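You operate a simulated robot arm through the tools that you are given. There is no shell and no other tool.

The job below is to be done with a simulated two-armed robot. You get a single attempt, and the scene is never put back.

## Task
Open the single head: loosen the tight wing bolts, lid on the stand, brown plate into the small bin.
Fine: lay the plate flat in the bin and shut it.
Where things are to end (x, y in the base frame): lid of the single head within 0.06 m of [2.7, 2.92].

The check looks at the end state, three seconds after you hand in, the way a careful person would. Anything else that was tipped, shoved, dropped, spilled or broken makes it a failure. Lids that push on must go on centred and level and be pressed home; caps that screw on are set level and turned clockwise until they are tight.

## Robot
Two 7-joint arms with two-finger parallel grippers on one trunk, on a base that moves. Base frame: it is fixed to the floor where the robot stands at the start and does not move with it; the origin is under the middle of the robot, x ahead of it, y to its left, z up. Lengths are in m, angles in degrees, forces in N, time in s.
The left shoulder is at the start at [0.07, 0.134, 1.076], the right one opposite. With the tool pointing down near the work surface each hand reaches from about 0.18 to 0.64 m from the robot's upright axis, wherever it stands, measured 20 degrees to its own side. Places, roughly: back left wing bolt of head one [1.5, 2.6, 0.7]; back left wing bolt of head two [1.2, 2.5, 0.7]; back left wing bolt of the single head [2.3, 2.8, 0.8]; back right wing bolt of head one [1.4, 2.5, 0.7]; back right wing bolt of head two [1.1, 2.4, 0.7]; back right wing bolt of the single head [2.2, 2.8, 0.8]; brown plate [1, 2.5, 0.75]; clean blue filter [3, 3, 0.5]; clean green filter [3, 3, 0.5]; clip at head one [1.5, 2.8, 0.6]; clip at head two [0.9, 2.6, 0.6]; clip at the motor unit [0.7, 2.5, 0.6]; dirty filter [2.25, 2.75, 0.75]; drain tap of the single unit [2.3, 3, 0.5]; drain tap of the twin unit [1.5, 2.8, 0.4]; fan cover [0.25, 2.25, 0]; foam block [1.5, 2.75, 0.5]; front left wing bolt of head one [1.5, 2.7, 0.7]; front left wing bolt of head two [1.1, 2.6, 0.7]; front left wing bolt of the single head [2.2, 2.9, 0.8]; front right wing bolt of head one [1.4, 2.7, 0.7]; front right wing bolt of head two [1, 2.6, 0.7]; front right wing bolt of the single head [2.1, 2.9, 0.8]; green block [2.75, 3.25, 0.5]; grey cup [2.75, 3, 0.25]; grey cup (8x8x11 cm) [0.6, 2.5, 0]; grey plug [0.75, 2.5, 0.25]; head selector knob [1.2, 2.7, 0.5]; lid of head one (15x15x5 cm) [1.5, 2.6, 0.7]; lid of head two (15x15x5 cm) [1.1, 2.5, 0.7]; lid of the single head (15x15x5 cm) [2.2, 2.9, 0.8]; lid of the small bin [2.8, 2.7, 0.6]; orange block [2.75, 3.25, 0.5]; power knob of the single unit [2.1, 2.9, 0.5]; power knob of the twin unit [1.3, 2.7, 0.5]; rubber foot [2.75, 3, 0.25]; silver plate [0.25, 2.5, 0.25]; single unit [2.3, 2.7, 0.3]; small bin inside [2.8, 2.7, 0.5]; top of the parts stand [2.8, 2.9, 0.4]; white plug [2.5, 2.75, 0.5]. Payload 1.57 kg a hand.
Tool frame (each hand has its own): the origin (TCP) lies between the finger pads and is the grasp point; the fingertips stand 0.03 m ahead of it; z points along the fingers, y is the line along which they close. Largest opening 0.08 m; finger width 0.017, thickness 0.012; the body of the gripper, 0.04 by 0.082 m, starts 0.08 m behind the TCP.
Orientation is told as [roll, pitch, yaw] about the base's x, y, z axes, in that order, counted from this pose: with the fingers straight down and closing along the base's y, the tool's x points along the base's -x, its y along +y and its z along -z.

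## Interface
- The arms move only by the tool servo_tool. It takes "left_steps", "right_steps" or both (then of equal length, played together; a hand with none holds still); each is text: rows parted by semicolons, each of 7 numbers parted by spaces: the shift along the tool's x, y, z in m, then the turn, a rotation vector about the tool's x, y, z in degrees, then the opening, from 0 (shut) to 1 (fully open). In form: dx dy dz ax ay az claw; .... A call has 1 to 20 rows; each row shifts and turns the commanded pose from where the row before left it, along the tool's axes as they then stand. Each row takes 0.2 s and may step no farther than 0.05 m and 8.6 degrees from the row before; otherwise, or with a gripper value out of range, the whole call is refused. A pose out of reach is approached as far as the arm can. The call stops where the force on the tool passes 90 N (or 10 N more than at its start, if that is more) or the arm is blocked; 0.2 s more then pass. The fingers move at their own pace (about 0.153 m/s each) and stop on an object; they squeeze with about 43 N. The grip force told is the motor's: it shows also when the fingers shut on nothing. Time passes only in rows, and 0.2 s behind the last, so rows that do not move let the fingers close. It gives the time, the measured TCP pose, the force on the tool (base axes), the opening and the grip force at its end, in the units of the frame above (readings bear some noise), with the torque about the TCP (base axes, N m) and any sound that the robot's microphone picked up.
- Cameras (640 x 400 px; columns grow to the right, rows downward): "scene" is now at [0.138, 0.0137, 1.3039]; the picture's right is [0.14, -0.99, 0.00], its down [-0.58, -0.08, -0.81] and it looks along [0.80, 0.11, -0.59] (base axes); focal length 251 px, centre (320, 200). "left" rides on the left gripper at [0.072, 0.007, -0.122] in its tool frame; the picture's right is [-0.09, 1.00, 0.00], its down [-0.84, -0.08, -0.54] and it looks along [-0.54, -0.05, 0.84] (tool axes); focal length 238 px, centre (320, 200). "right" rides on the right gripper at [0.072, -0.007, -0.122] in its tool frame; the picture's right is [0.09, 1.00, 0.00], its down [-0.84, 0.08, -0.54] and it looks along [-0.54, 0.05, 0.84] (tool axes); focal length 238 px, centre (320, 200). There is no depth. A picture from a camera that has moved, and an enlarged one, comes with that camera's place and axes in the base frame and with its lens.
- capture(camera): a new picture of that camera. No time passes.
- move_column(by): slides the trunk up (or, below 0, down) by that many m; the arms and the scene camera ride with it, the base frame stays. It gives what a move gives, with no picture.
- steer(legs): drives the robot by 1 to 6 legs, each [ahead, left, turn to the left] in m, m and degrees, along the robot's own axes; the way and the turn of a leg run together, so that a leg with both is an arc; at most 1.5 m and 180 degrees a leg. The arms and the cameras ride along, it lands a little off, and it stops where it bumps. It gives what a move gives.
- aim_head(pan, tilt): turns the head with the scene camera to pan (to the left, within 86 degrees either way) and tilt (down, from -29 to 69), counted from straight ahead of the robot. It gives what a move gives.
- zoom(camera, box): a new picture of the part [left, top, right, bottom] of that camera's present view, enlarged. No time passes.
- sign_off(): hands the job in; it is judged then, once.

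Places have to be worked out from the pictures, the camera data and where the tool is seen. Open the grippers and draw the arms clear of the work before you hand the job in, unless the task says otherwise.

The tools are called after "Emit:" as name(argument=value, ...) on one line, values as JSON. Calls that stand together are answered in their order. servo_tool: Moves the arms, as the interface text tells. Its arguments: {"type":"object","properties":{"left_steps":{"type":"string"},"right_steps":{"type":"string"}},"required":[]} The other tools are called the same way: move_column (by) moves the trunk up or down; steer (legs) drives the base; aim_head (pan, tilt) turns the head that bears the scene camera; capture (camera) takes a picture; zoom (camera, box) takes an enlarged picture of a part of a camera's view; sign_off () hands the job in.

At the start:

```text
t: 0.0
left_tool_pos: [0.5318, 0.178, 0.9516]
left_ee_rot: [-0.1, 0.0, 0.0]
left_contact_force: [1.2, 0.0, -0.4]
left_torque: [0.03, 0.01, 0.0]
left_gripper_width: 0.0802
left_finger_force: 0.0
right_tool_pos: [0.4519, -0.1469, 0.9575]
right_ee_rot: [0.0, 0.0, 0.0]
right_contact_force: [0.4, -0.2, 0.3]
right_torque: [-0.03, 0.01, 0.02]
right_gripper_width: 0.0799
right_finger_force: 0.1
trunk travel left (down, up): [-0.65, 0.29]
robot x, y, heading: [-0.0007, -0.0025, 0.1]
head pan, tilt (commanded): [7.9, 36.0]
```

scene: 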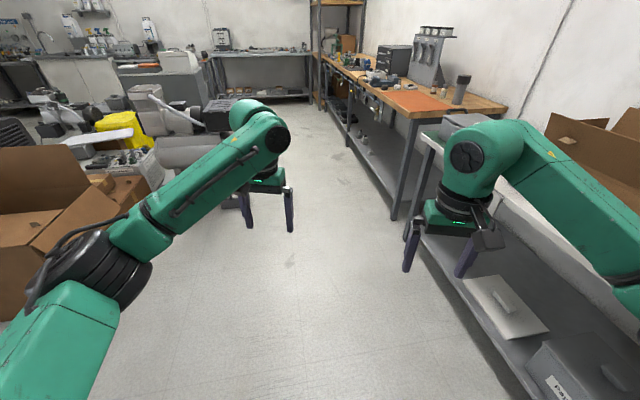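
right: 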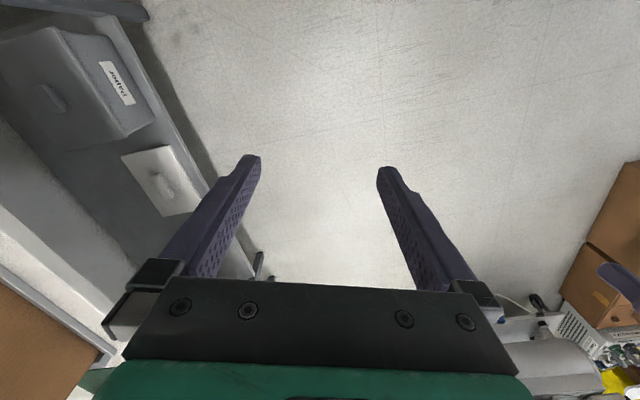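
left: 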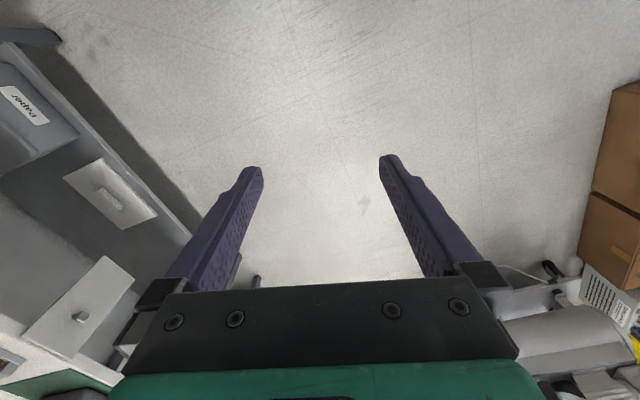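

The pictures show a workshop with the work area ahead and to the left. I'll first pan the head left to look toward the single unit at about [2.2, 2.9].

Emit:
aim_head(pan=50, tilt=15)

Emit:
capture(camera="scene")

```text
t: 1.1
left_tool_pos: [0.5326, 0.1792, 0.9523]
left_ee_rot: [0.0, 0.0, 0.1]
left_contact_force: [0.1, 0.4, 0.3]
left_torque: [0.05, 0.0, 0.04]
left_gripper_width: 0.0798
left_finger_force: 0.1
right_tool_pos: [0.4529, -0.1481, 0.9584]
right_ee_rot: [0.0, -0.1, 0.1]
right_contact_force: [-0.1, 0.0, 0.4]
right_torque: [0.0, -0.01, 0.01]
right_gripper_width: 0.0798
right_finger_force: 0.1
trunk travel left (down, up): [-0.65, 0.29]
robot x, y, heading: [0.001, 0.0033, -0.0]
head pan, tilt (commanded): [50.0, 15.0]
```

```text
taken
camera scene: at [0.1115, 0.0731, 1.3373], right [0.77, -0.64, 0.0], down [-0.17, -0.2, -0.97], along [0.62, 0.74, -0.26], focal length 251 px, centre (320, 200)
```

scene: 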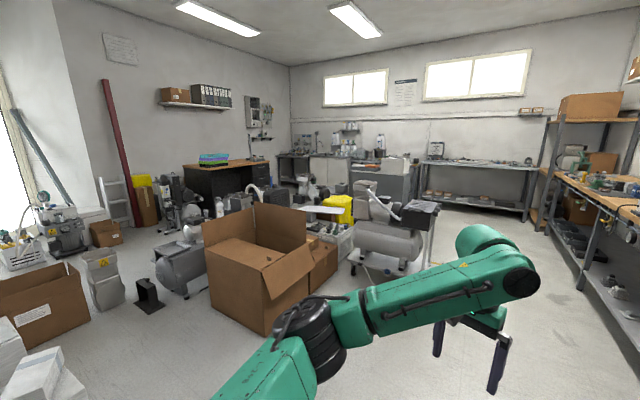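

The units appear behind the cardboard box near the image centre. I'll zoom in on that area and look at the floor around it to plan a route.

Emit:
zoom(camera="scene", box=[140, 140, 460, 340])

Emit:
zoom(camera="scene", box=[260, 150, 450, 269])

```text
2.00 times, centred on (300, 240) of scene
camera zoom: at [0.1115, 0.0731, 1.3373], right [0.77, -0.64, 0.0], down [-0.17, -0.2, -0.97], along [0.62, 0.74, -0.26], focal length 501 px, centre (360, 120)
```

zoom: 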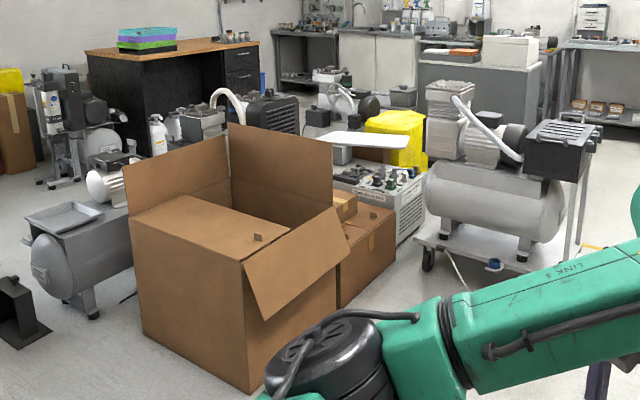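

```text
3.36 times, centred on (355, 210) of scene
camera zoom: at [0.1115, 0.0731, 1.3373], right [0.77, -0.64, 0.0], down [-0.17, -0.2, -0.97], along [0.62, 0.74, -0.26], focal length 842 px, centre (202, 168)
```

zoom: 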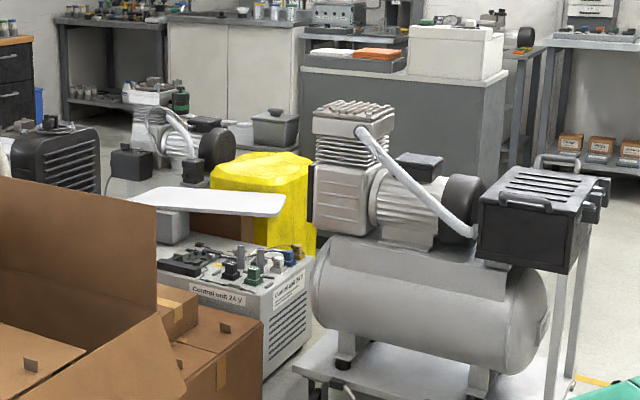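

The target unit stands behind the control unit and yellow cover, and its front faces away from me (+y). I'll drive ahead along the corridor in a gentle left arc and look around again.

Emit:
steer(legs=[[1.2, 0.1, 20]])

Emit:
move_column(by=0.25)

Emit:
aim_head(pan=30, tilt=20)

Emit:
capture(camera="scene")

```text
t: 7.0
left_tool_pos: [1.5477, 0.6583, 0.9527]
left_ee_rot: [0.0, 0.0, 20.5]
left_contact_force: [0.4, 0.3, 0.5]
left_torque: [-0.02, -0.01, -0.01]
left_gripper_width: 0.0802
left_finger_force: 0.1
right_tool_pos: [1.5886, 0.3251, 0.9578]
right_ee_rot: [0.1, 0.0, 20.5]
right_contact_force: [-0.1, 0.2, -0.1]
right_torque: [-0.05, 0.03, -0.01]
right_gripper_width: 0.0802
right_finger_force: 0.0
trunk travel left (down, up): [-0.65, 0.29]
robot x, y, heading: [1.1119, 0.3026, 20.6]
head pan, tilt (commanded): [50.0, 15.0]
```

```text
t: 9.6
left_tool_pos: [1.5479, 0.6582, 1.2011]
left_ee_rot: [0.0, 0.1, 20.6]
left_contact_force: [-0.3, -0.6, 0.7]
left_torque: [-0.01, 0.0, -0.02]
left_gripper_width: 0.0802
left_finger_force: 0.0
right_tool_pos: [1.5885, 0.3242, 1.2075]
right_ee_rot: [-0.1, 0.0, 20.5]
right_contact_force: [-0.4, 0.8, 0.3]
right_torque: [-0.02, -0.03, 0.0]
right_gripper_width: 0.08
right_finger_force: 0.0
trunk travel left (down, up): [-0.9, 0.04]
robot x, y, heading: [1.112, 0.3038, 20.7]
head pan, tilt (commanded): [50.0, 15.0]
```

```text
t: 10.4
left_tool_pos: [1.5484, 0.6577, 1.2018]
left_ee_rot: [0.0, -0.1, 20.6]
left_contact_force: [-0.3, -0.2, -0.3]
left_torque: [0.02, -0.01, 0.0]
left_gripper_width: 0.08
left_finger_force: 0.0
right_tool_pos: [1.5875, 0.3241, 1.2076]
right_ee_rot: [-0.1, 0.1, 20.6]
right_contact_force: [0.4, 0.5, 0.6]
right_torque: [0.0, -0.02, 0.02]
right_gripper_width: 0.0801
right_finger_force: 0.0
trunk travel left (down, up): [-0.9, 0.04]
robot x, y, heading: [1.11, 0.3039, 20.3]
head pan, tilt (commanded): [30.0, 20.0]
```

```text
taken
camera scene: at [1.2197, 0.3946, 1.5792], right [0.77, -0.63, 0.0], down [-0.22, -0.26, -0.94], along [0.6, 0.73, -0.34], focal length 251 px, centre (320, 200)
```

scene: 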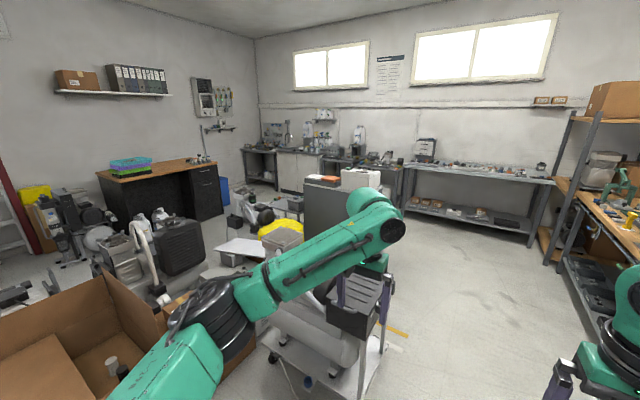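

The corridor between the cart on the left and the bench on the right is clear, but I'm closer to the cart. I'll shift right and drive on past it.

Emit:
steer(legs=[[0.2, -0.27, 0], [1.5, 0, 0], [0.5, 0, 0]])

Emit:
aim_head(pan=60, tilt=15)

Emit:
capture(camera="scene")

```text
t: 22.1
left_tool_pos: [3.6958, 1.1797, 1.2023]
left_ee_rot: [0.0, 0.1, 20.9]
left_contact_force: [-0.9, -0.1, -1.2]
left_torque: [0.01, 0.01, 0.0]
left_gripper_width: 0.0801
left_finger_force: 0.0
right_tool_pos: [3.7387, 0.8453, 1.2094]
right_ee_rot: [0.1, -0.2, 20.9]
right_contact_force: [0.4, -0.1, -0.3]
right_torque: [0.0, -0.03, 0.0]
right_gripper_width: 0.0802
right_finger_force: 0.0
trunk travel left (down, up): [-0.9, 0.04]
robot x, y, heading: [3.2602, 0.8242, 21.0]
head pan, tilt (commanded): [30.0, 20.0]
```

```text
t: 23.1
left_tool_pos: [3.6986, 1.1798, 1.2017]
left_ee_rot: [0.0, 0.0, 20.9]
left_contact_force: [-0.4, 0.0, -0.1]
left_torque: [0.0, -0.01, -0.02]
left_gripper_width: 0.0801
left_finger_force: 0.1
right_tool_pos: [3.7405, 0.8484, 1.2075]
right_ee_rot: [0.1, 0.0, 20.9]
right_contact_force: [0.0, 0.6, -0.1]
right_torque: [-0.02, 0.0, -0.02]
right_gripper_width: 0.0801
right_finger_force: 0.1
trunk travel left (down, up): [-0.9, 0.04]
robot x, y, heading: [3.2655, 0.8229, 20.8]
head pan, tilt (commanded): [60.0, 15.0]
```

```text
taken
camera scene: at [3.328, 0.9351, 1.5873], right [0.99, -0.16, 0.0], down [-0.04, -0.26, -0.97], along [0.15, 0.95, -0.26], focal length 251 px, centre (320, 200)
```

scene: 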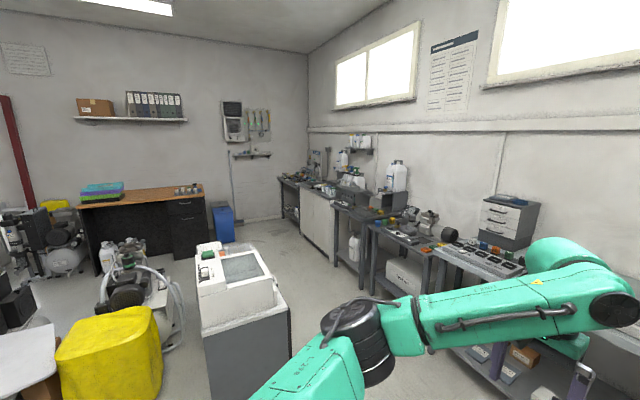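

The gray cabinet with the white box hides the parts stand. A passage runs between that cabinet and the right-hand benches, so I'll turn left to face it and look.

Emit:
steer(legs=[[0, 0, 80]])

Emit:
aim_head(pan=0, tilt=25)

Emit:
capture(camera="scene")

```text
t: 27.0
left_tool_pos: [2.9743, 1.3025, 1.2019]
left_ee_rot: [0.0, -0.1, 102.7]
left_contact_force: [-1.5, 0.2, 0.5]
left_torque: [0.02, 0.02, -0.04]
left_gripper_width: 0.0801
left_finger_force: 0.0
right_tool_pos: [3.3094, 1.2983, 1.2076]
right_ee_rot: [0.1, 0.0, 102.8]
right_contact_force: [0.1, 0.5, 0.2]
right_torque: [0.0, 0.0, -0.01]
right_gripper_width: 0.0799
right_finger_force: 0.0
trunk travel left (down, up): [-0.9, 0.04]
robot x, y, heading: [3.2653, 0.8236, 102.8]
head pan, tilt (commanded): [60.0, 15.0]
```

```text
t: 28.3
left_tool_pos: [2.9735, 1.3038, 1.2017]
left_ee_rot: [0.0, 0.0, 102.8]
left_contact_force: [-0.5, -0.1, 0.4]
left_torque: [0.02, 0.02, 0.0]
left_gripper_width: 0.0797
left_finger_force: 0.1
right_tool_pos: [3.31, 1.2977, 1.2085]
right_ee_rot: [-0.1, 0.0, 102.7]
right_contact_force: [0.0, 0.8, -0.4]
right_torque: [0.01, 0.02, -0.05]
right_gripper_width: 0.0802
right_finger_force: 0.0
trunk travel left (down, up): [-0.9, 0.04]
robot x, y, heading: [3.2696, 0.823, 102.4]
head pan, tilt (commanded): [0.0, 25.0]
```

```text
taken
camera scene: at [3.2344, 0.9638, 1.5711], right [0.98, 0.22, 0.0], down [0.09, -0.41, -0.91], along [-0.2, 0.88, -0.42], focal length 251 px, centre (320, 200)
```

scene: 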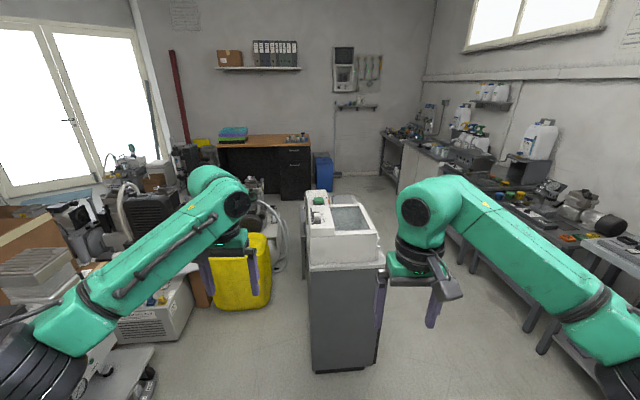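

The cabinet occupies roughly x 2.98–3.35 from y 1.9, and the bench legs are at x of 4.3 or more. I'll sidestep right, then drive through the passage between them in the middle.

Emit:
steer(legs=[[0.15, -0.64, -12], [0.9, 0, 0]])

Emit:
aim_head(pan=50, tilt=25)

Emit:
capture(camera="scene")

```text
t: 36.2
left_tool_pos: [3.6665, 2.4629, 1.2037]
left_ee_rot: [0.0, -0.1, 91.9]
left_contact_force: [1.1, 1.0, 0.2]
left_torque: [-0.02, -0.02, 0.02]
left_gripper_width: 0.0798
left_finger_force: 0.1
right_tool_pos: [3.9961, 2.3939, 1.209]
right_ee_rot: [0.0, -0.1, 91.9]
right_contact_force: [-0.5, -0.1, -0.4]
right_torque: [0.02, 0.03, -0.04]
right_gripper_width: 0.0797
right_finger_force: 0.1
trunk travel left (down, up): [-0.9, 0.04]
robot x, y, heading: [3.8654, 1.9385, 91.9]
head pan, tilt (commanded): [0.0, 25.0]
```

```text
t: 37.4
left_tool_pos: [3.666, 2.4636, 1.2027]
left_ee_rot: [0.0, 0.0, 91.9]
left_contact_force: [0.2, -0.5, -0.2]
left_torque: [0.04, 0.0, -0.01]
left_gripper_width: 0.0801
left_finger_force: 0.1
right_tool_pos: [3.9951, 2.3943, 1.2079]
right_ee_rot: [0.0, 0.0, 91.9]
right_contact_force: [0.5, -0.4, -0.3]
right_torque: [0.02, 0.01, 0.0]
right_gripper_width: 0.0801
right_finger_force: 0.1
trunk travel left (down, up): [-0.9, 0.04]
robot x, y, heading: [3.8613, 1.9382, 91.7]
head pan, tilt (commanded): [50.0, 25.0]
```

```text
taken
camera scene: at [3.7893, 2.0462, 1.5712], right [0.62, 0.79, 0.0], down [0.33, -0.26, -0.91], along [-0.71, 0.56, -0.42], focal length 251 px, centre (320, 200)
```

scene: 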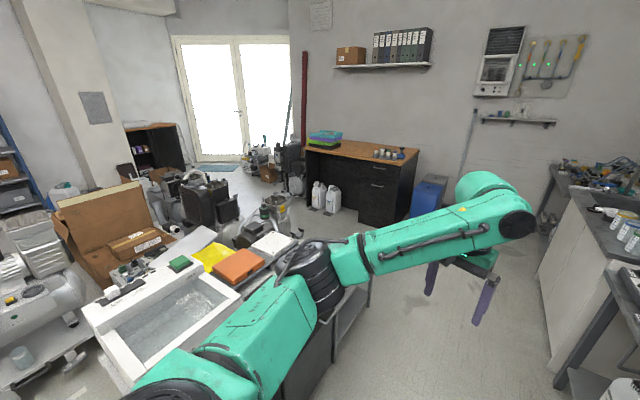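

The single unit is visible past the tray cabinet at about the expected place. I'll continue ahead and look back from the far side.

Emit:
steer(legs=[[1.35, 0, 0]])

Emit:
aim_head(pan=80, tilt=30)

Emit:
capture(camera="scene")

```text
t: 44.2
left_tool_pos: [3.5877, 3.7975, 1.2037]
left_ee_rot: [-0.1, -0.1, 93.0]
left_contact_force: [0.1, -0.2, 0.0]
left_torque: [0.02, 0.0, -0.01]
left_gripper_width: 0.08
left_finger_force: 0.0
right_tool_pos: [3.9171, 3.7364, 1.2091]
right_ee_rot: [0.0, -0.1, 93.0]
right_contact_force: [-0.3, -0.1, 1.4]
right_torque: [0.04, 0.01, -0.01]
right_gripper_width: 0.0798
right_finger_force: 0.1
trunk travel left (down, up): [-0.9, 0.04]
robot x, y, heading: [3.7918, 3.28, 93.0]
head pan, tilt (commanded): [50.0, 25.0]
```

```text
t: 45.1
left_tool_pos: [3.5869, 3.7997, 1.202]
left_ee_rot: [-0.1, 0.1, 93.1]
left_contact_force: [-0.1, -0.4, -0.6]
left_torque: [0.01, -0.03, 0.0]
left_gripper_width: 0.0802
left_finger_force: 0.1
right_tool_pos: [3.9172, 3.7386, 1.208]
right_ee_rot: [0.0, 0.0, 93.1]
right_contact_force: [0.6, 0.1, -0.7]
right_torque: [-0.04, 0.01, -0.03]
right_gripper_width: 0.0798
right_finger_force: 0.1
trunk travel left (down, up): [-0.9, 0.04]
robot x, y, heading: [3.7922, 3.2821, 92.9]
head pan, tilt (commanded): [80.0, 30.0]
```

```text
taken
camera scene: at [3.7021, 3.3418, 1.5631], right [0.12, 0.99, 0.0], down [0.5, -0.06, -0.87], along [-0.86, 0.1, -0.5], focal length 251 px, centre (320, 200)
```

scene: 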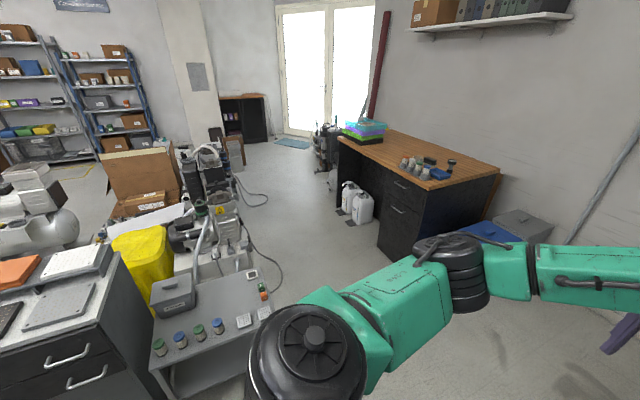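

Now I see the parts stand with the small bin and filters, with the single unit behind it and a desk to the right. I'll zoom in on the stand and unit.

Emit:
zoom(camera="scene", box=[100, 140, 290, 259])

Emit:
zoom(camera="scene", box=[120, 240, 310, 359])

```text
3.36 times, centred on (195, 200) of scene
camera zoom: at [3.7021, 3.3418, 1.5631], right [0.12, 0.99, 0.0], down [0.5, -0.06, -0.87], along [-0.86, 0.1, -0.5], focal length 842 px, centre (740, 202)
```

zoom: 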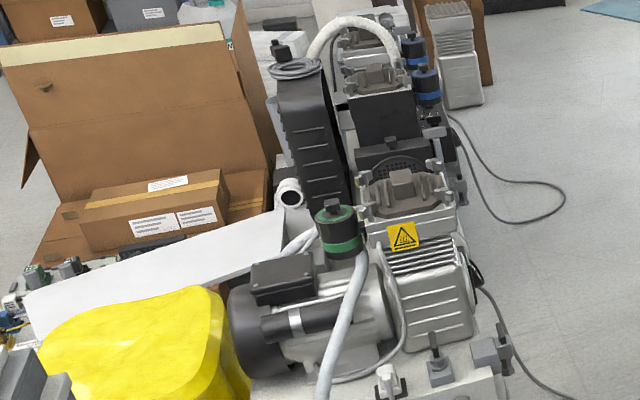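

```text
3.36 times, centred on (215, 300) of scene
camera zoom: at [3.7021, 3.3418, 1.5631], right [0.12, 0.99, 0.0], down [0.5, -0.06, -0.87], along [-0.86, 0.1, -0.5], focal length 842 px, centre (673, -134)
```

zoom: 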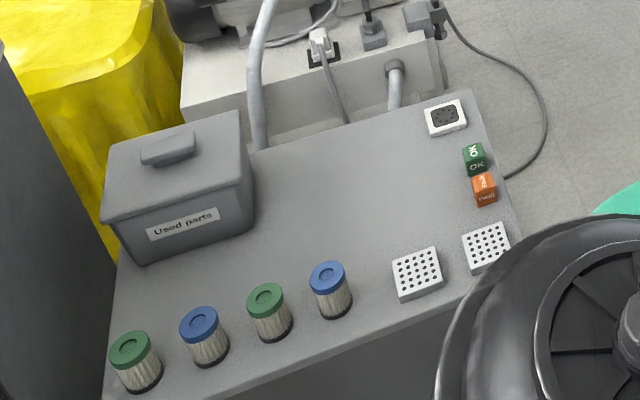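

The stand top spans roughly x 2.5–3.0, y 2.6–3.2, and the unit is beyond it with its front toward +y. I'll turn left to face along -x, then go into the aisle between the unit and the desk.

Emit:
steer(legs=[[0, 0, 88], [0.6, -0.35, 0]])

Emit:
aim_head(pan=20, tilt=35)

Emit:
capture(camera="scene")

```text
t: 48.3
left_tool_pos: [3.211, 3.3276, 1.2012]
left_ee_rot: [0.0, 0.2, 150.4]
left_contact_force: [-0.5, 1.1, 0.4]
left_torque: [-0.01, -0.04, 0.0]
left_gripper_width: 0.08
left_finger_force: 0.0
right_tool_pos: [3.4404, 3.5725, 1.2076]
right_ee_rot: [0.1, 0.0, 150.6]
right_contact_force: [0.3, 0.4, 0.0]
right_torque: [0.0, -0.04, 0.0]
right_gripper_width: 0.0798
right_finger_force: 0.1
trunk travel left (down, up): [-0.9, 0.04]
robot x, y, heading: [3.7565, 3.2206, 150.4]
head pan, tilt (commanded): [80.0, 30.0]
stopped in leg 1: the robot was blocked; the commanded pose is now the measured one
```

```text
t: 49.6
left_tool_pos: [3.2107, 3.3264, 1.2022]
left_ee_rot: [0.0, 0.1, 150.5]
left_contact_force: [0.4, 0.0, 0.2]
left_torque: [-0.01, 0.0, 0.0]
left_gripper_width: 0.08
left_finger_force: 0.0
right_tool_pos: [3.4396, 3.5701, 1.2078]
right_ee_rot: [0.1, 0.0, 150.5]
right_contact_force: [0.5, -0.4, -0.5]
right_torque: [0.02, 0.01, 0.02]
right_gripper_width: 0.0795
right_finger_force: 0.0
trunk travel left (down, up): [-0.9, 0.04]
robot x, y, heading: [3.7604, 3.223, 150.6]
head pan, tilt (commanded): [20.0, 35.0]
```

```text
taken
camera scene: at [3.6325, 3.2604, 1.5554], right [0.16, 0.99, 0.0], down [0.57, -0.09, -0.82], along [-0.81, 0.13, -0.57], focal length 251 px, centre (320, 200)
```

scene: 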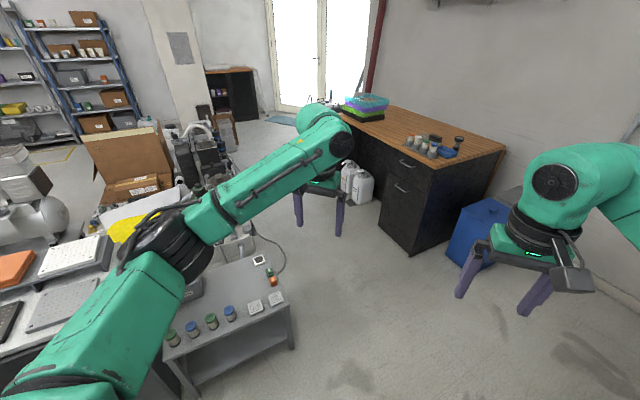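

The turn was blocked at heading 150°, probably because the base's rear corner touched a bench leg. I'll look to both sides to see what it was.

Emit:
aim_head(pan=-80, tilt=50)

Emit:
capture(camera="scene")

Emit:
aim_head(pan=80, tilt=50)

Emit:
capture(camera="scene")

```text
t: 51.3
left_tool_pos: [3.2107, 3.3259, 1.2015]
left_ee_rot: [0.1, 0.2, 150.6]
left_contact_force: [-0.5, 0.0, 0.4]
left_torque: [-0.02, -0.01, 0.02]
left_gripper_width: 0.08
left_finger_force: 0.1
right_tool_pos: [3.4409, 3.5707, 1.2076]
right_ee_rot: [0.0, 0.0, 150.5]
right_contact_force: [0.4, -0.2, -0.3]
right_torque: [-0.02, 0.03, -0.01]
right_gripper_width: 0.0799
right_finger_force: 0.1
trunk travel left (down, up): [-0.9, 0.04]
robot x, y, heading: [3.7613, 3.2176, 150.5]
head pan, tilt (commanded): [-80.0, 50.0]
```

```text
taken
camera scene: at [3.7453, 3.3187, 1.5337], right [0.94, -0.33, 0.0], down [-0.25, -0.72, -0.64], along [0.21, 0.61, -0.77], focal length 251 px, centre (320, 200)
```

scene: 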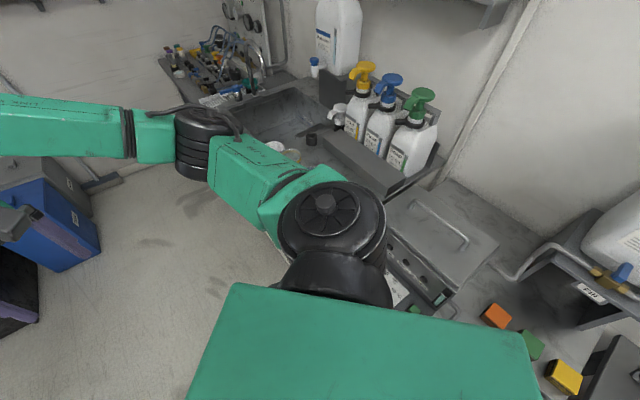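

```text
t: 53.8
left_tool_pos: [3.2111, 3.3253, 1.2013]
left_ee_rot: [0.0, 0.1, 150.5]
left_contact_force: [-0.2, -0.3, 0.0]
left_torque: [0.02, -0.03, 0.01]
left_gripper_width: 0.08
left_finger_force: 0.1
right_tool_pos: [3.4404, 3.5705, 1.2069]
right_ee_rot: [-0.1, 0.0, 150.4]
right_contact_force: [-0.1, -0.8, -0.1]
right_torque: [-0.04, 0.01, 0.02]
right_gripper_width: 0.08
right_finger_force: 0.0
trunk travel left (down, up): [-0.9, 0.04]
robot x, y, heading: [3.7614, 3.2169, 150.5]
head pan, tilt (commanded): [80.0, 50.0]
```

```text
taken
camera scene: at [3.6706, 3.1866, 1.5336], right [-0.77, 0.64, 0.0], down [0.49, 0.59, -0.64], along [-0.41, -0.5, -0.77], focal length 251 px, centre (320, 200)
```

scene: 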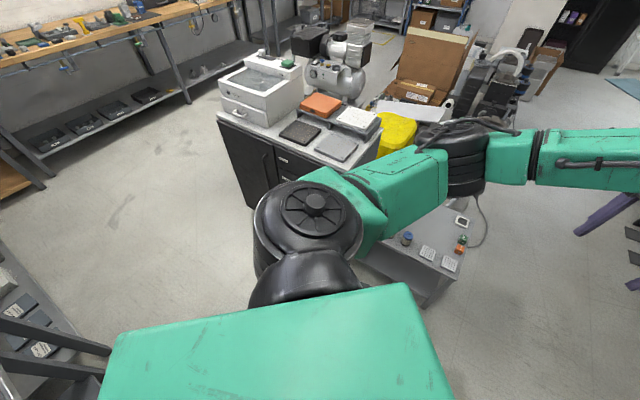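

The base's rear seems to have touched the bench legs behind me; nothing appears disturbed. I'll move ahead away from the bench first, then finish the turn.

Emit:
steer(legs=[[0.45, -0.05, 0], [0, 0, 30]])

Emit:
aim_head(pan=20, tilt=40)

Emit:
capture(camera="scene")

```text
t: 58.0
left_tool_pos: [2.8638, 3.3, 1.2016]
left_ee_rot: [0.0, 0.1, -179.4]
left_contact_force: [0.0, 0.7, 0.3]
left_torque: [-0.02, 0.03, -0.03]
left_gripper_width: 0.0801
left_finger_force: 0.1
right_tool_pos: [2.9388, 3.6273, 1.2089]
right_ee_rot: [0.0, 0.0, -179.3]
right_contact_force: [0.2, 0.0, -0.3]
right_torque: [0.0, 0.01, 0.01]
right_gripper_width: 0.0801
right_finger_force: 0.0
trunk travel left (down, up): [-0.9, 0.04]
robot x, y, heading: [3.3954, 3.4842, -179.5]
head pan, tilt (commanded): [80.0, 50.0]
```

```text
t: 59.3
left_tool_pos: [2.8634, 3.2996, 1.2016]
left_ee_rot: [0.0, 0.0, -179.4]
left_contact_force: [-1.2, -0.1, 0.4]
left_torque: [-0.01, -0.03, 0.02]
left_gripper_width: 0.08
left_finger_force: 0.0
right_tool_pos: [2.9396, 3.6265, 1.207]
right_ee_rot: [0.0, 0.0, -179.2]
right_contact_force: [-0.9, 1.3, -0.5]
right_torque: [0.01, 0.03, 0.01]
right_gripper_width: 0.0801
right_finger_force: 0.1
trunk travel left (down, up): [-0.9, 0.04]
robot x, y, heading: [3.3933, 3.4869, -179.5]
head pan, tilt (commanded): [20.0, 40.0]
```

```text
taken
camera scene: at [3.2647, 3.4552, 1.5478], right [-0.35, 0.94, 0.0], down [0.6, 0.23, -0.77], along [-0.72, -0.27, -0.64], focal length 251 px, centre (320, 200)
```

scene: 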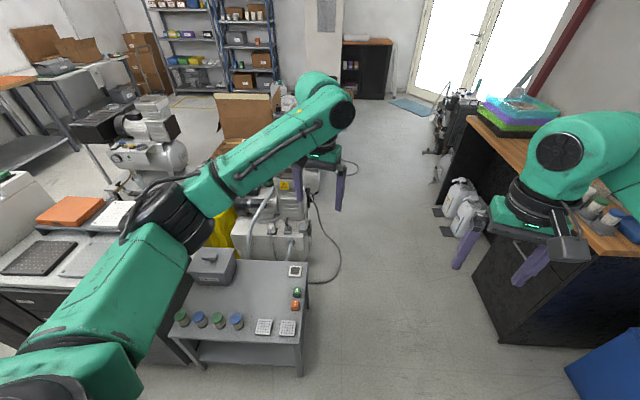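

The aisle is clear: stand and unit on the left, desk on the right. I'll drive ahead to about [2.1, 3.6] and turn left to face the unit's front.

Emit:
steer(legs=[[1.25, -0.12, 0], [0, 0, 109]])

Emit:
aim_head(pan=0, tilt=45)

Emit:
capture(camera="scene")

```text
t: 70.2
left_tool_pos: [2.521, 3.1492, 1.2024]
left_ee_rot: [0.0, 0.1, -67.4]
left_contact_force: [-0.1, 0.1, 0.7]
left_torque: [-0.01, 0.01, -0.02]
left_gripper_width: 0.08
left_finger_force: 0.0
right_tool_pos: [2.1889, 3.0981, 1.2071]
right_ee_rot: [-0.1, 0.0, -67.5]
right_contact_force: [-0.2, -0.5, -0.5]
right_torque: [0.02, 0.01, 0.01]
right_gripper_width: 0.0802
right_finger_force: 0.1
trunk travel left (down, up): [-0.9, 0.04]
robot x, y, heading: [2.1521, 3.5717, -67.4]
head pan, tilt (commanded): [20.0, 40.0]
```

```text
t: 71.0
left_tool_pos: [2.5209, 3.1504, 1.2011]
left_ee_rot: [-0.1, 0.1, -67.3]
left_contact_force: [0.5, -0.6, -0.8]
left_torque: [-0.03, -0.02, -0.05]
left_gripper_width: 0.0802
left_finger_force: 0.0
right_tool_pos: [2.1893, 3.0971, 1.2077]
right_ee_rot: [0.0, -0.1, -67.4]
right_contact_force: [-0.1, 0.5, 0.8]
right_torque: [0.0, 0.02, 0.01]
right_gripper_width: 0.0802
right_finger_force: 0.2
trunk travel left (down, up): [-0.9, 0.04]
robot x, y, heading: [2.1507, 3.5717, -67.2]
head pan, tilt (commanded): [0.0, 45.0]
```

```text
taken
camera scene: at [2.2035, 3.4524, 1.5406], right [-0.92, -0.39, 0.0], down [-0.27, 0.65, -0.71], along [0.27, -0.65, -0.71], focal length 251 px, centre (320, 200)
```

scene: 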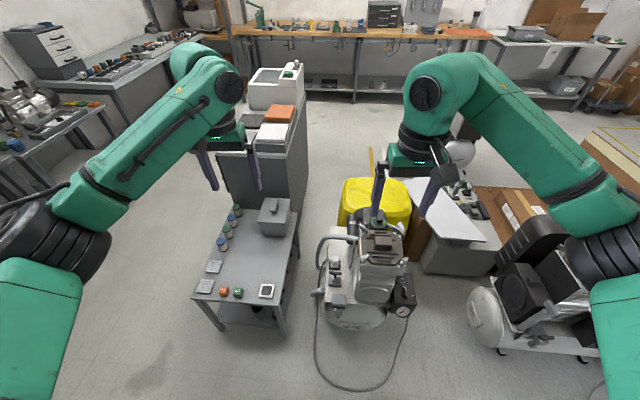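

Good view: the single unit is straight ahead, stand on the left, twin unit on the right. I'll zoom on the single head and on the twin unit.

Emit:
zoom(camera="scene", box=[300, 200, 440, 288])

Emit:
zoom(camera="scene", box=[180, 180, 320, 340])

Emit:
aim_head(pan=-45, tilt=45)

Emit:
capture(camera="scene")

```text
4.55 times, centred on (370, 244) of scene
camera zoom: at [2.2035, 3.4524, 1.5406], right [-0.92, -0.39, 0.0], down [-0.27, 0.65, -0.71], along [0.27, -0.65, -0.71], focal length 1139 px, centre (93, 0)
```

zoom: 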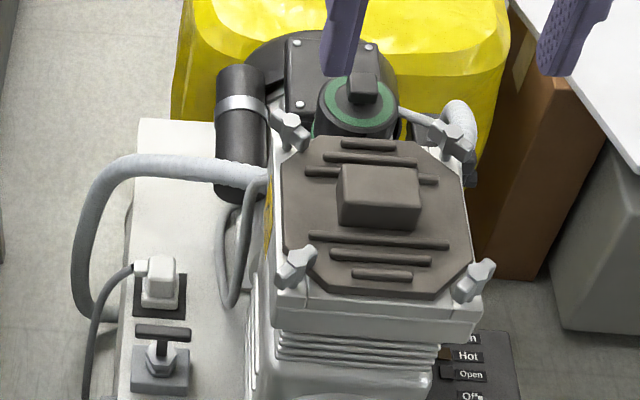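

```text
2.50 times, centred on (250, 260) of scene
camera zoom: at [2.2035, 3.4524, 1.5406], right [-0.92, -0.39, 0.0], down [-0.27, 0.65, -0.71], along [0.27, -0.65, -0.71], focal length 626 px, centre (495, 50)
```

zoom: 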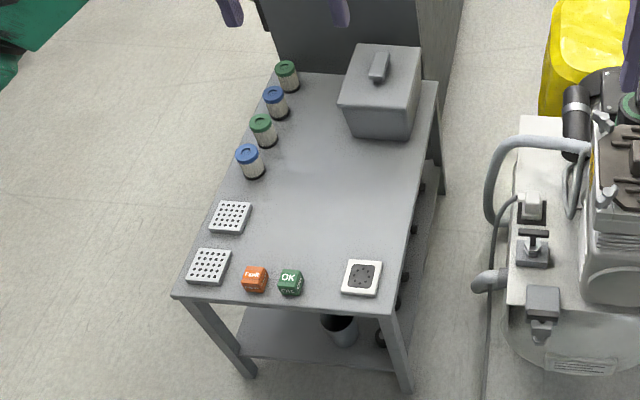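

```text
t: 72.1
left_tool_pos: [2.5215, 3.1501, 1.2021]
left_ee_rot: [0.0, 0.1, -67.4]
left_contact_force: [-0.7, 0.3, -1.2]
left_torque: [0.02, 0.04, 0.05]
left_gripper_width: 0.0801
left_finger_force: 0.2
right_tool_pos: [2.1901, 3.0983, 1.2087]
right_ee_rot: [0.1, 0.0, -67.4]
right_contact_force: [0.3, 0.1, -0.7]
right_torque: [-0.03, 0.0, 0.02]
right_gripper_width: 0.08
right_finger_force: 0.1
trunk travel left (down, up): [-0.9, 0.04]
robot x, y, heading: [2.1534, 3.5766, -67.3]
head pan, tilt (commanded): [-45.0, 45.0]
```

```text
taken
camera scene: at [2.1412, 3.4522, 1.5406], right [-0.93, 0.38, 0.0], down [0.27, 0.65, -0.71], along [-0.27, -0.65, -0.71], focal length 251 px, centre (320, 200)
```

scene: 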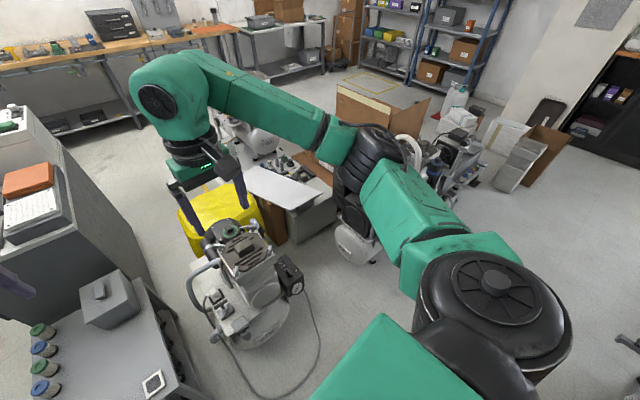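

The lid has four corner wing bolts and a central handle block. I'll take the right wrist camera's view of it, since that hand is nearly above the head.

Emit:
capture(camera="right")

Emit:
capture(camera="left")

```text
taken
camera right: at [2.156, 3.1604, 1.3307], right [0.88, 0.47, 0.0], down [0.39, -0.74, 0.54], along [0.25, -0.48, -0.84], focal length 238 px, centre (320, 200)
```

right: 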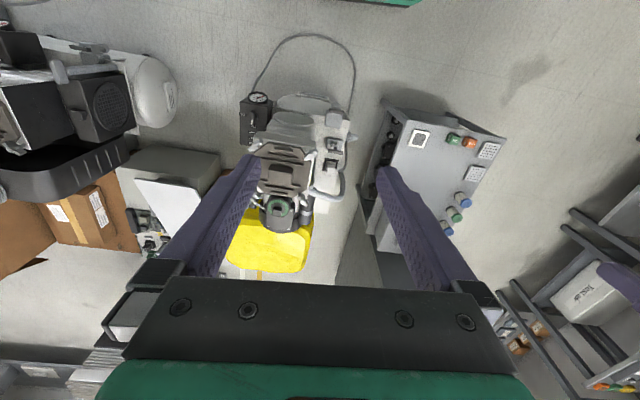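

```text
taken
camera left: at [2.4988, 3.2182, 1.3231], right [0.95, 0.3, 0.0], down [0.25, -0.8, 0.54], along [0.16, -0.52, -0.84], focal length 238 px, centre (320, 200)
```

left: 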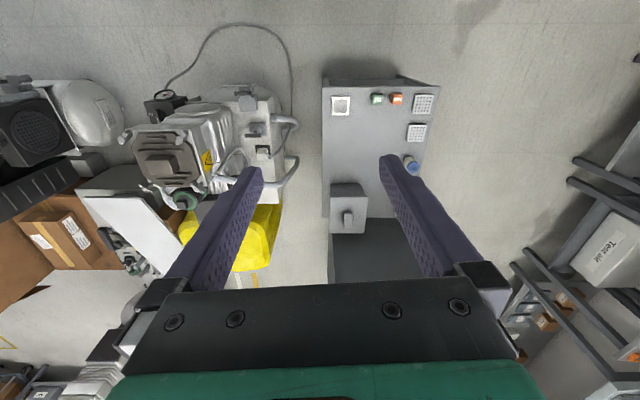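

From the scene camera the lid centre works out near [2.197, 2.873], with bolts about 0.13 m apart. I'll drive ahead 0.16 m so the right hand comes over the head, then look with both cameras.

Emit:
steer(legs=[[0.16, 0, 0]])

Emit:
aim_head(pan=-15, tilt=55)

Emit:
capture(camera="scene")

Emit:
capture(camera="right")

```text
t: 73.5
left_tool_pos: [2.5786, 3.0094, 1.2033]
left_ee_rot: [0.0, 0.0, -67.4]
left_contact_force: [-0.6, 1.1, -0.5]
left_torque: [-0.03, 0.02, -0.04]
left_gripper_width: 0.0801
left_finger_force: 0.1
right_tool_pos: [2.2478, 2.9563, 1.2088]
right_ee_rot: [0.1, -0.2, -67.5]
right_contact_force: [-0.3, 0.4, 0.1]
right_torque: [0.01, -0.04, 0.0]
right_gripper_width: 0.0799
right_finger_force: 0.0
trunk travel left (down, up): [-0.9, 0.04]
robot x, y, heading: [2.2093, 3.4309, -67.4]
head pan, tilt (commanded): [-45.0, 45.0]
```

```text
t: 74.5
left_tool_pos: [2.5809, 3.0056, 1.2021]
left_ee_rot: [0.0, 0.0, -67.4]
left_contact_force: [0.2, -0.5, 0.7]
left_torque: [-0.04, 0.01, -0.03]
left_gripper_width: 0.08
left_finger_force: 0.1
right_tool_pos: [2.2483, 2.9533, 1.2086]
right_ee_rot: [0.1, 0.0, -67.4]
right_contact_force: [0.2, -0.6, -0.5]
right_torque: [0.0, -0.02, -0.02]
right_gripper_width: 0.0802
right_finger_force: 0.0
trunk travel left (down, up): [-0.9, 0.04]
robot x, y, heading: [2.2122, 3.43, -67.6]
head pan, tilt (commanded): [-15.0, 55.0]
```

```text
taken
camera scene: at [2.2415, 3.3117, 1.5271], right [-0.99, -0.13, 0.0], down [-0.11, 0.81, -0.57], along [0.08, -0.57, -0.82], focal length 251 px, centre (320, 200)
```

scene: 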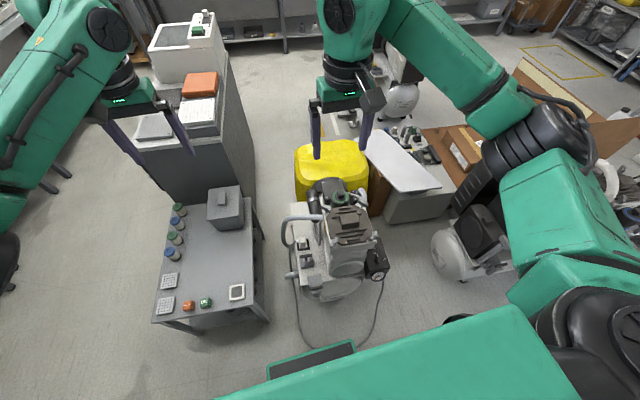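

```text
taken
camera right: at [2.2158, 3.0164, 1.3305], right [0.88, 0.47, 0.0], down [0.39, -0.74, 0.54], along [0.25, -0.48, -0.84], focal length 238 px, centre (320, 200)
```

right: 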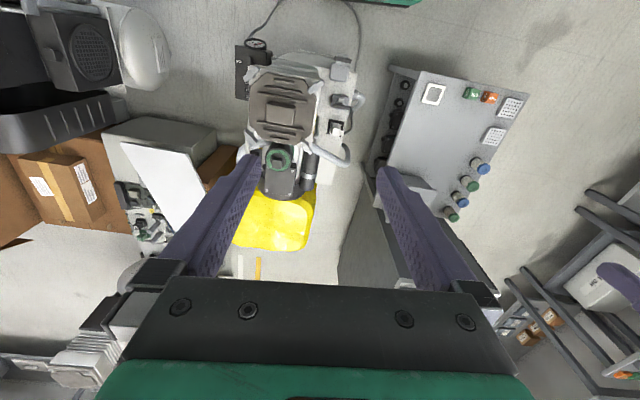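

The lid and bolts are visible in both views; I'll enlarge both for precise bolt positions and wing orientations.

Emit:
zoom(camera="right", box=[225, 50, 365, 210])

Emit:
zoom(camera="scene", box=[280, 170, 400, 245])

```text
2.50 times, centred on (295, 130) of right
camera zoom: at [2.2158, 3.0164, 1.3305], right [0.88, 0.47, 0.0], down [0.39, -0.74, 0.54], along [0.25, -0.48, -0.84], focal length 596 px, centre (382, 375)
```

zoom: 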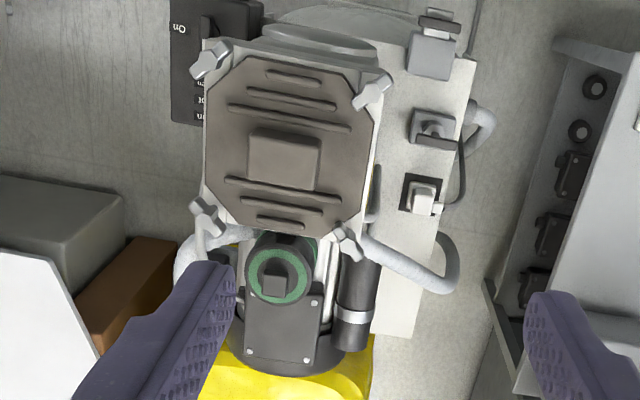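

```text
5.33 times, centred on (340, 208) of scene
camera zoom: at [2.2415, 3.3117, 1.5271], right [-0.99, -0.13, 0.0], down [-0.11, 0.81, -0.57], along [0.08, -0.57, -0.82], focal length 1337 px, centre (213, 160)
```

zoom: 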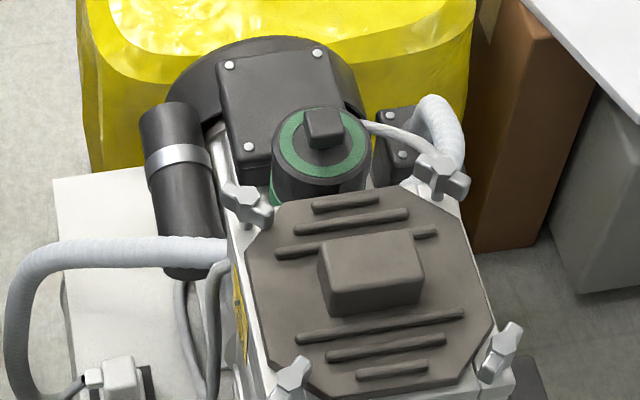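

Wing bars are visible at all four corners. I'll lower the trunk by 0.25 m so the hand gets nearer the lid, keeping clear above the bolts at about z 0.8.

Emit:
move_column(by=-0.25)

Emit:
capture(camera="right")

Emit:
zoom(camera="scene", box=[280, 190, 440, 310])

```text
t: 77.1
left_tool_pos: [2.5795, 3.0075, 0.9504]
left_ee_rot: [0.1, 0.1, -67.4]
left_contact_force: [0.2, 0.7, -0.1]
left_torque: [0.01, -0.05, 0.01]
left_gripper_width: 0.0798
left_finger_force: 0.0
right_tool_pos: [2.2484, 2.9536, 0.9575]
right_ee_rot: [0.0, 0.0, -67.4]
right_contact_force: [0.6, -0.2, -0.6]
right_torque: [0.02, 0.02, 0.03]
right_gripper_width: 0.08
right_finger_force: 0.0
trunk travel left (down, up): [-0.65, 0.29]
robot x, y, heading: [2.2109, 3.4308, -67.3]
head pan, tilt (commanded): [-15.0, 55.0]
```

```text
taken
camera right: at [2.2155, 3.0173, 1.0808], right [0.88, 0.47, 0.0], down [0.39, -0.74, 0.54], along [0.25, -0.48, -0.84], focal length 238 px, centre (320, 200)
```

right: 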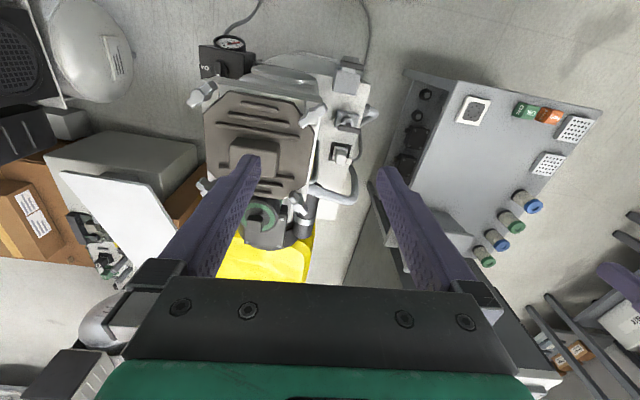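

```text
3.33 times, centred on (360, 250) of scene
camera zoom: at [2.2412, 3.3128, 1.2772], right [-0.99, -0.13, 0.0], down [-0.11, 0.81, -0.57], along [0.08, -0.57, -0.82], focal length 835 px, centre (187, 33)
```

zoom: 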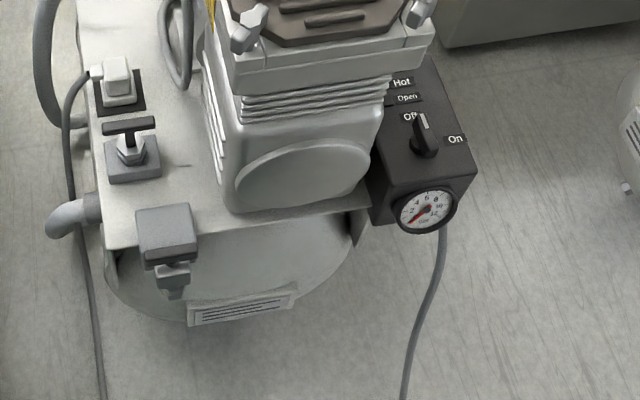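

The unit's knob points to Off and the gauge is near zero. Now I'll enlarge the head itself from the scene camera and from the right wrist camera.

Emit:
zoom(camera="scene", box=[290, 120, 410, 220])

Emit:
zoom(camera="right", box=[170, 60, 350, 240])

```text
4.00 times, centred on (350, 170) of scene
camera zoom: at [2.2412, 3.3128, 1.2772], right [-0.99, -0.13, 0.0], down [-0.11, 0.81, -0.57], along [0.08, -0.57, -0.82], focal length 1002 px, centre (200, 320)
```

zoom: 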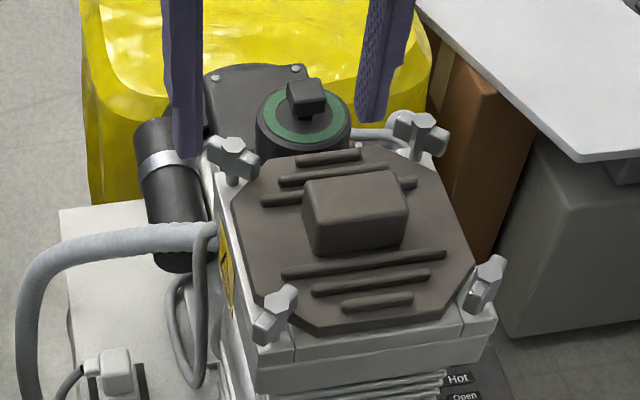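

```text
2.22 times, centred on (260, 150) of right
camera zoom: at [2.2155, 3.0173, 1.0808], right [0.88, 0.47, 0.0], down [0.39, -0.74, 0.54], along [0.25, -0.48, -0.84], focal length 530 px, centre (453, 311)
```

zoom: 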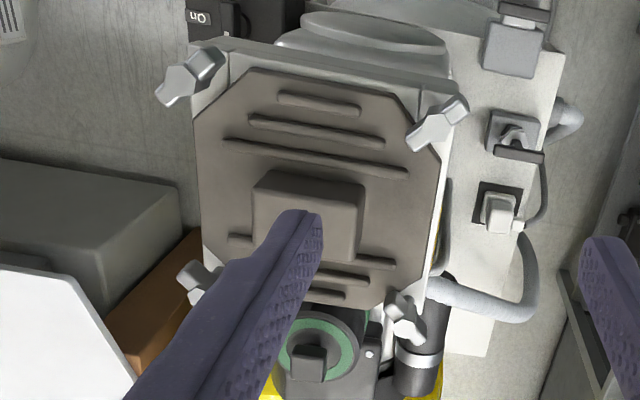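

I triangulated the bolts from both cameras: FL ≈ [2.242, 2.949], FR ≈ [2.111, 2.906], BL ≈ [2.283, 2.821], BR ≈ [2.153, 2.778], with wings at z about 0.77. I'll turn the right hand to match the front-left wing (about 66°) and descend to a hover above it.

Emit:
servo_tool(right_steps="0 0 0 0 0 7.8 0.6; 0 0 0 0 0 7.8 0.6; 0 0 0 0 0 7.8 0.6; 0 0 0 0 0 7.8 0.6; 0 0 0 0 0 7.8 0.6; 0 0 0 0 0 7.8 0.6; -0.0068 -0.0039 0 0 0 0 0.6; 0 0 0.04 0 0 0 0.6; 0 0 0.04 0 0 0 0.6; 0 0 0.012 0 0 0 0.6; 0 0 0 0 0 0 0.6")

Emit:
capture(camera="right")

Emit:
zoom(camera="scene", box=[290, 120, 410, 220])

```text
t: 79.5
left_tool_pos: [2.5798, 3.0067, 0.9515]
left_ee_rot: [0.0, 0.1, -67.3]
left_contact_force: [0.2, -0.2, 0.1]
left_torque: [-0.03, 0.0, -0.01]
left_gripper_width: 0.0801
left_finger_force: 0.0
right_tool_pos: [2.2379, 2.9492, 0.864]
right_ee_rot: [0.0, 0.1, -114.2]
right_contact_force: [-0.1, -0.4, -0.4]
right_torque: [0.01, 0.0, -0.04]
right_gripper_width: 0.0479
right_finger_force: 0.1
trunk travel left (down, up): [-0.65, 0.29]
robot x, y, heading: [2.2105, 3.4274, -67.7]
head pan, tilt (commanded): [-15.0, 55.0]
```

```text
taken
camera right: at [2.2623, 3.0172, 0.9861], right [0.95, -0.32, 0.0], down [-0.27, -0.79, 0.54], along [-0.18, -0.51, -0.84], focal length 238 px, centre (320, 200)
```

right: 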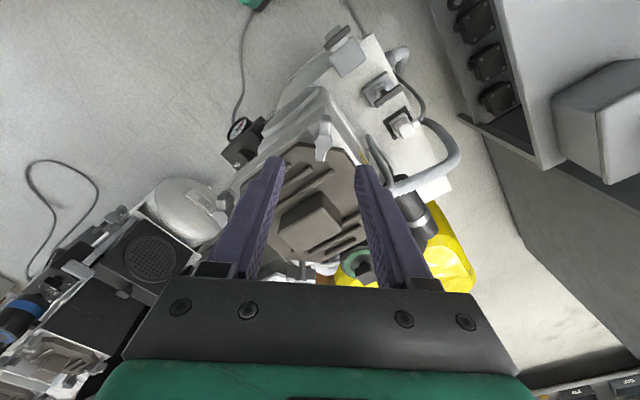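

```text
4.00 times, centred on (350, 170) of scene
camera zoom: at [2.2412, 3.3126, 1.2771], right [-0.99, -0.13, 0.0], down [-0.11, 0.81, -0.57], along [0.08, -0.57, -0.82], focal length 1002 px, centre (200, 320)
```

zoom: 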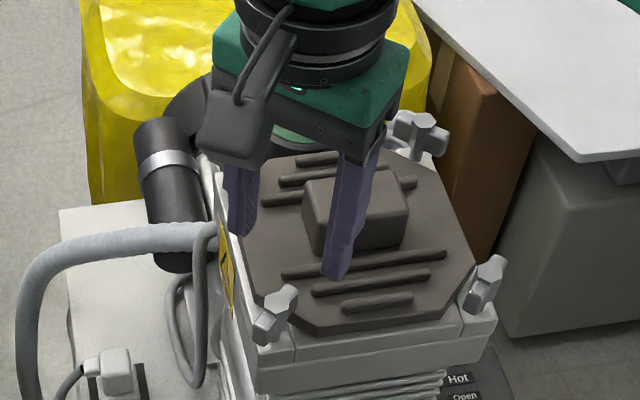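

The wing shows nearly vertical between the fingers in the wrist view, so the yaw is right. I'll enlarge to check the centring.

Emit:
zoom(camera="right", box=[260, 100, 390, 210])

```text
3.64 times, centred on (325, 155) of right
camera zoom: at [2.2623, 3.0172, 0.9861], right [0.95, -0.32, 0.0], down [-0.27, -0.79, 0.54], along [-0.18, -0.51, -0.84], focal length 867 px, centre (302, 364)
```

zoom: 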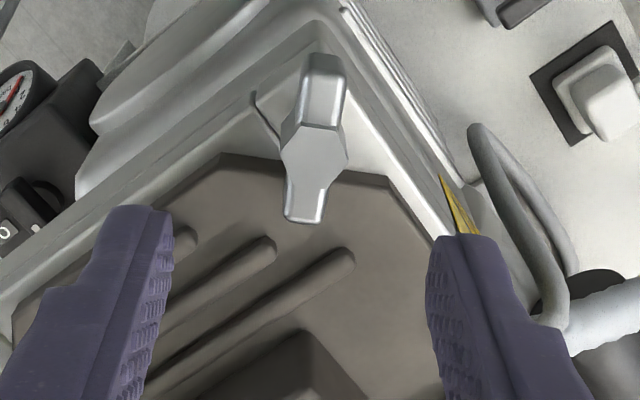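

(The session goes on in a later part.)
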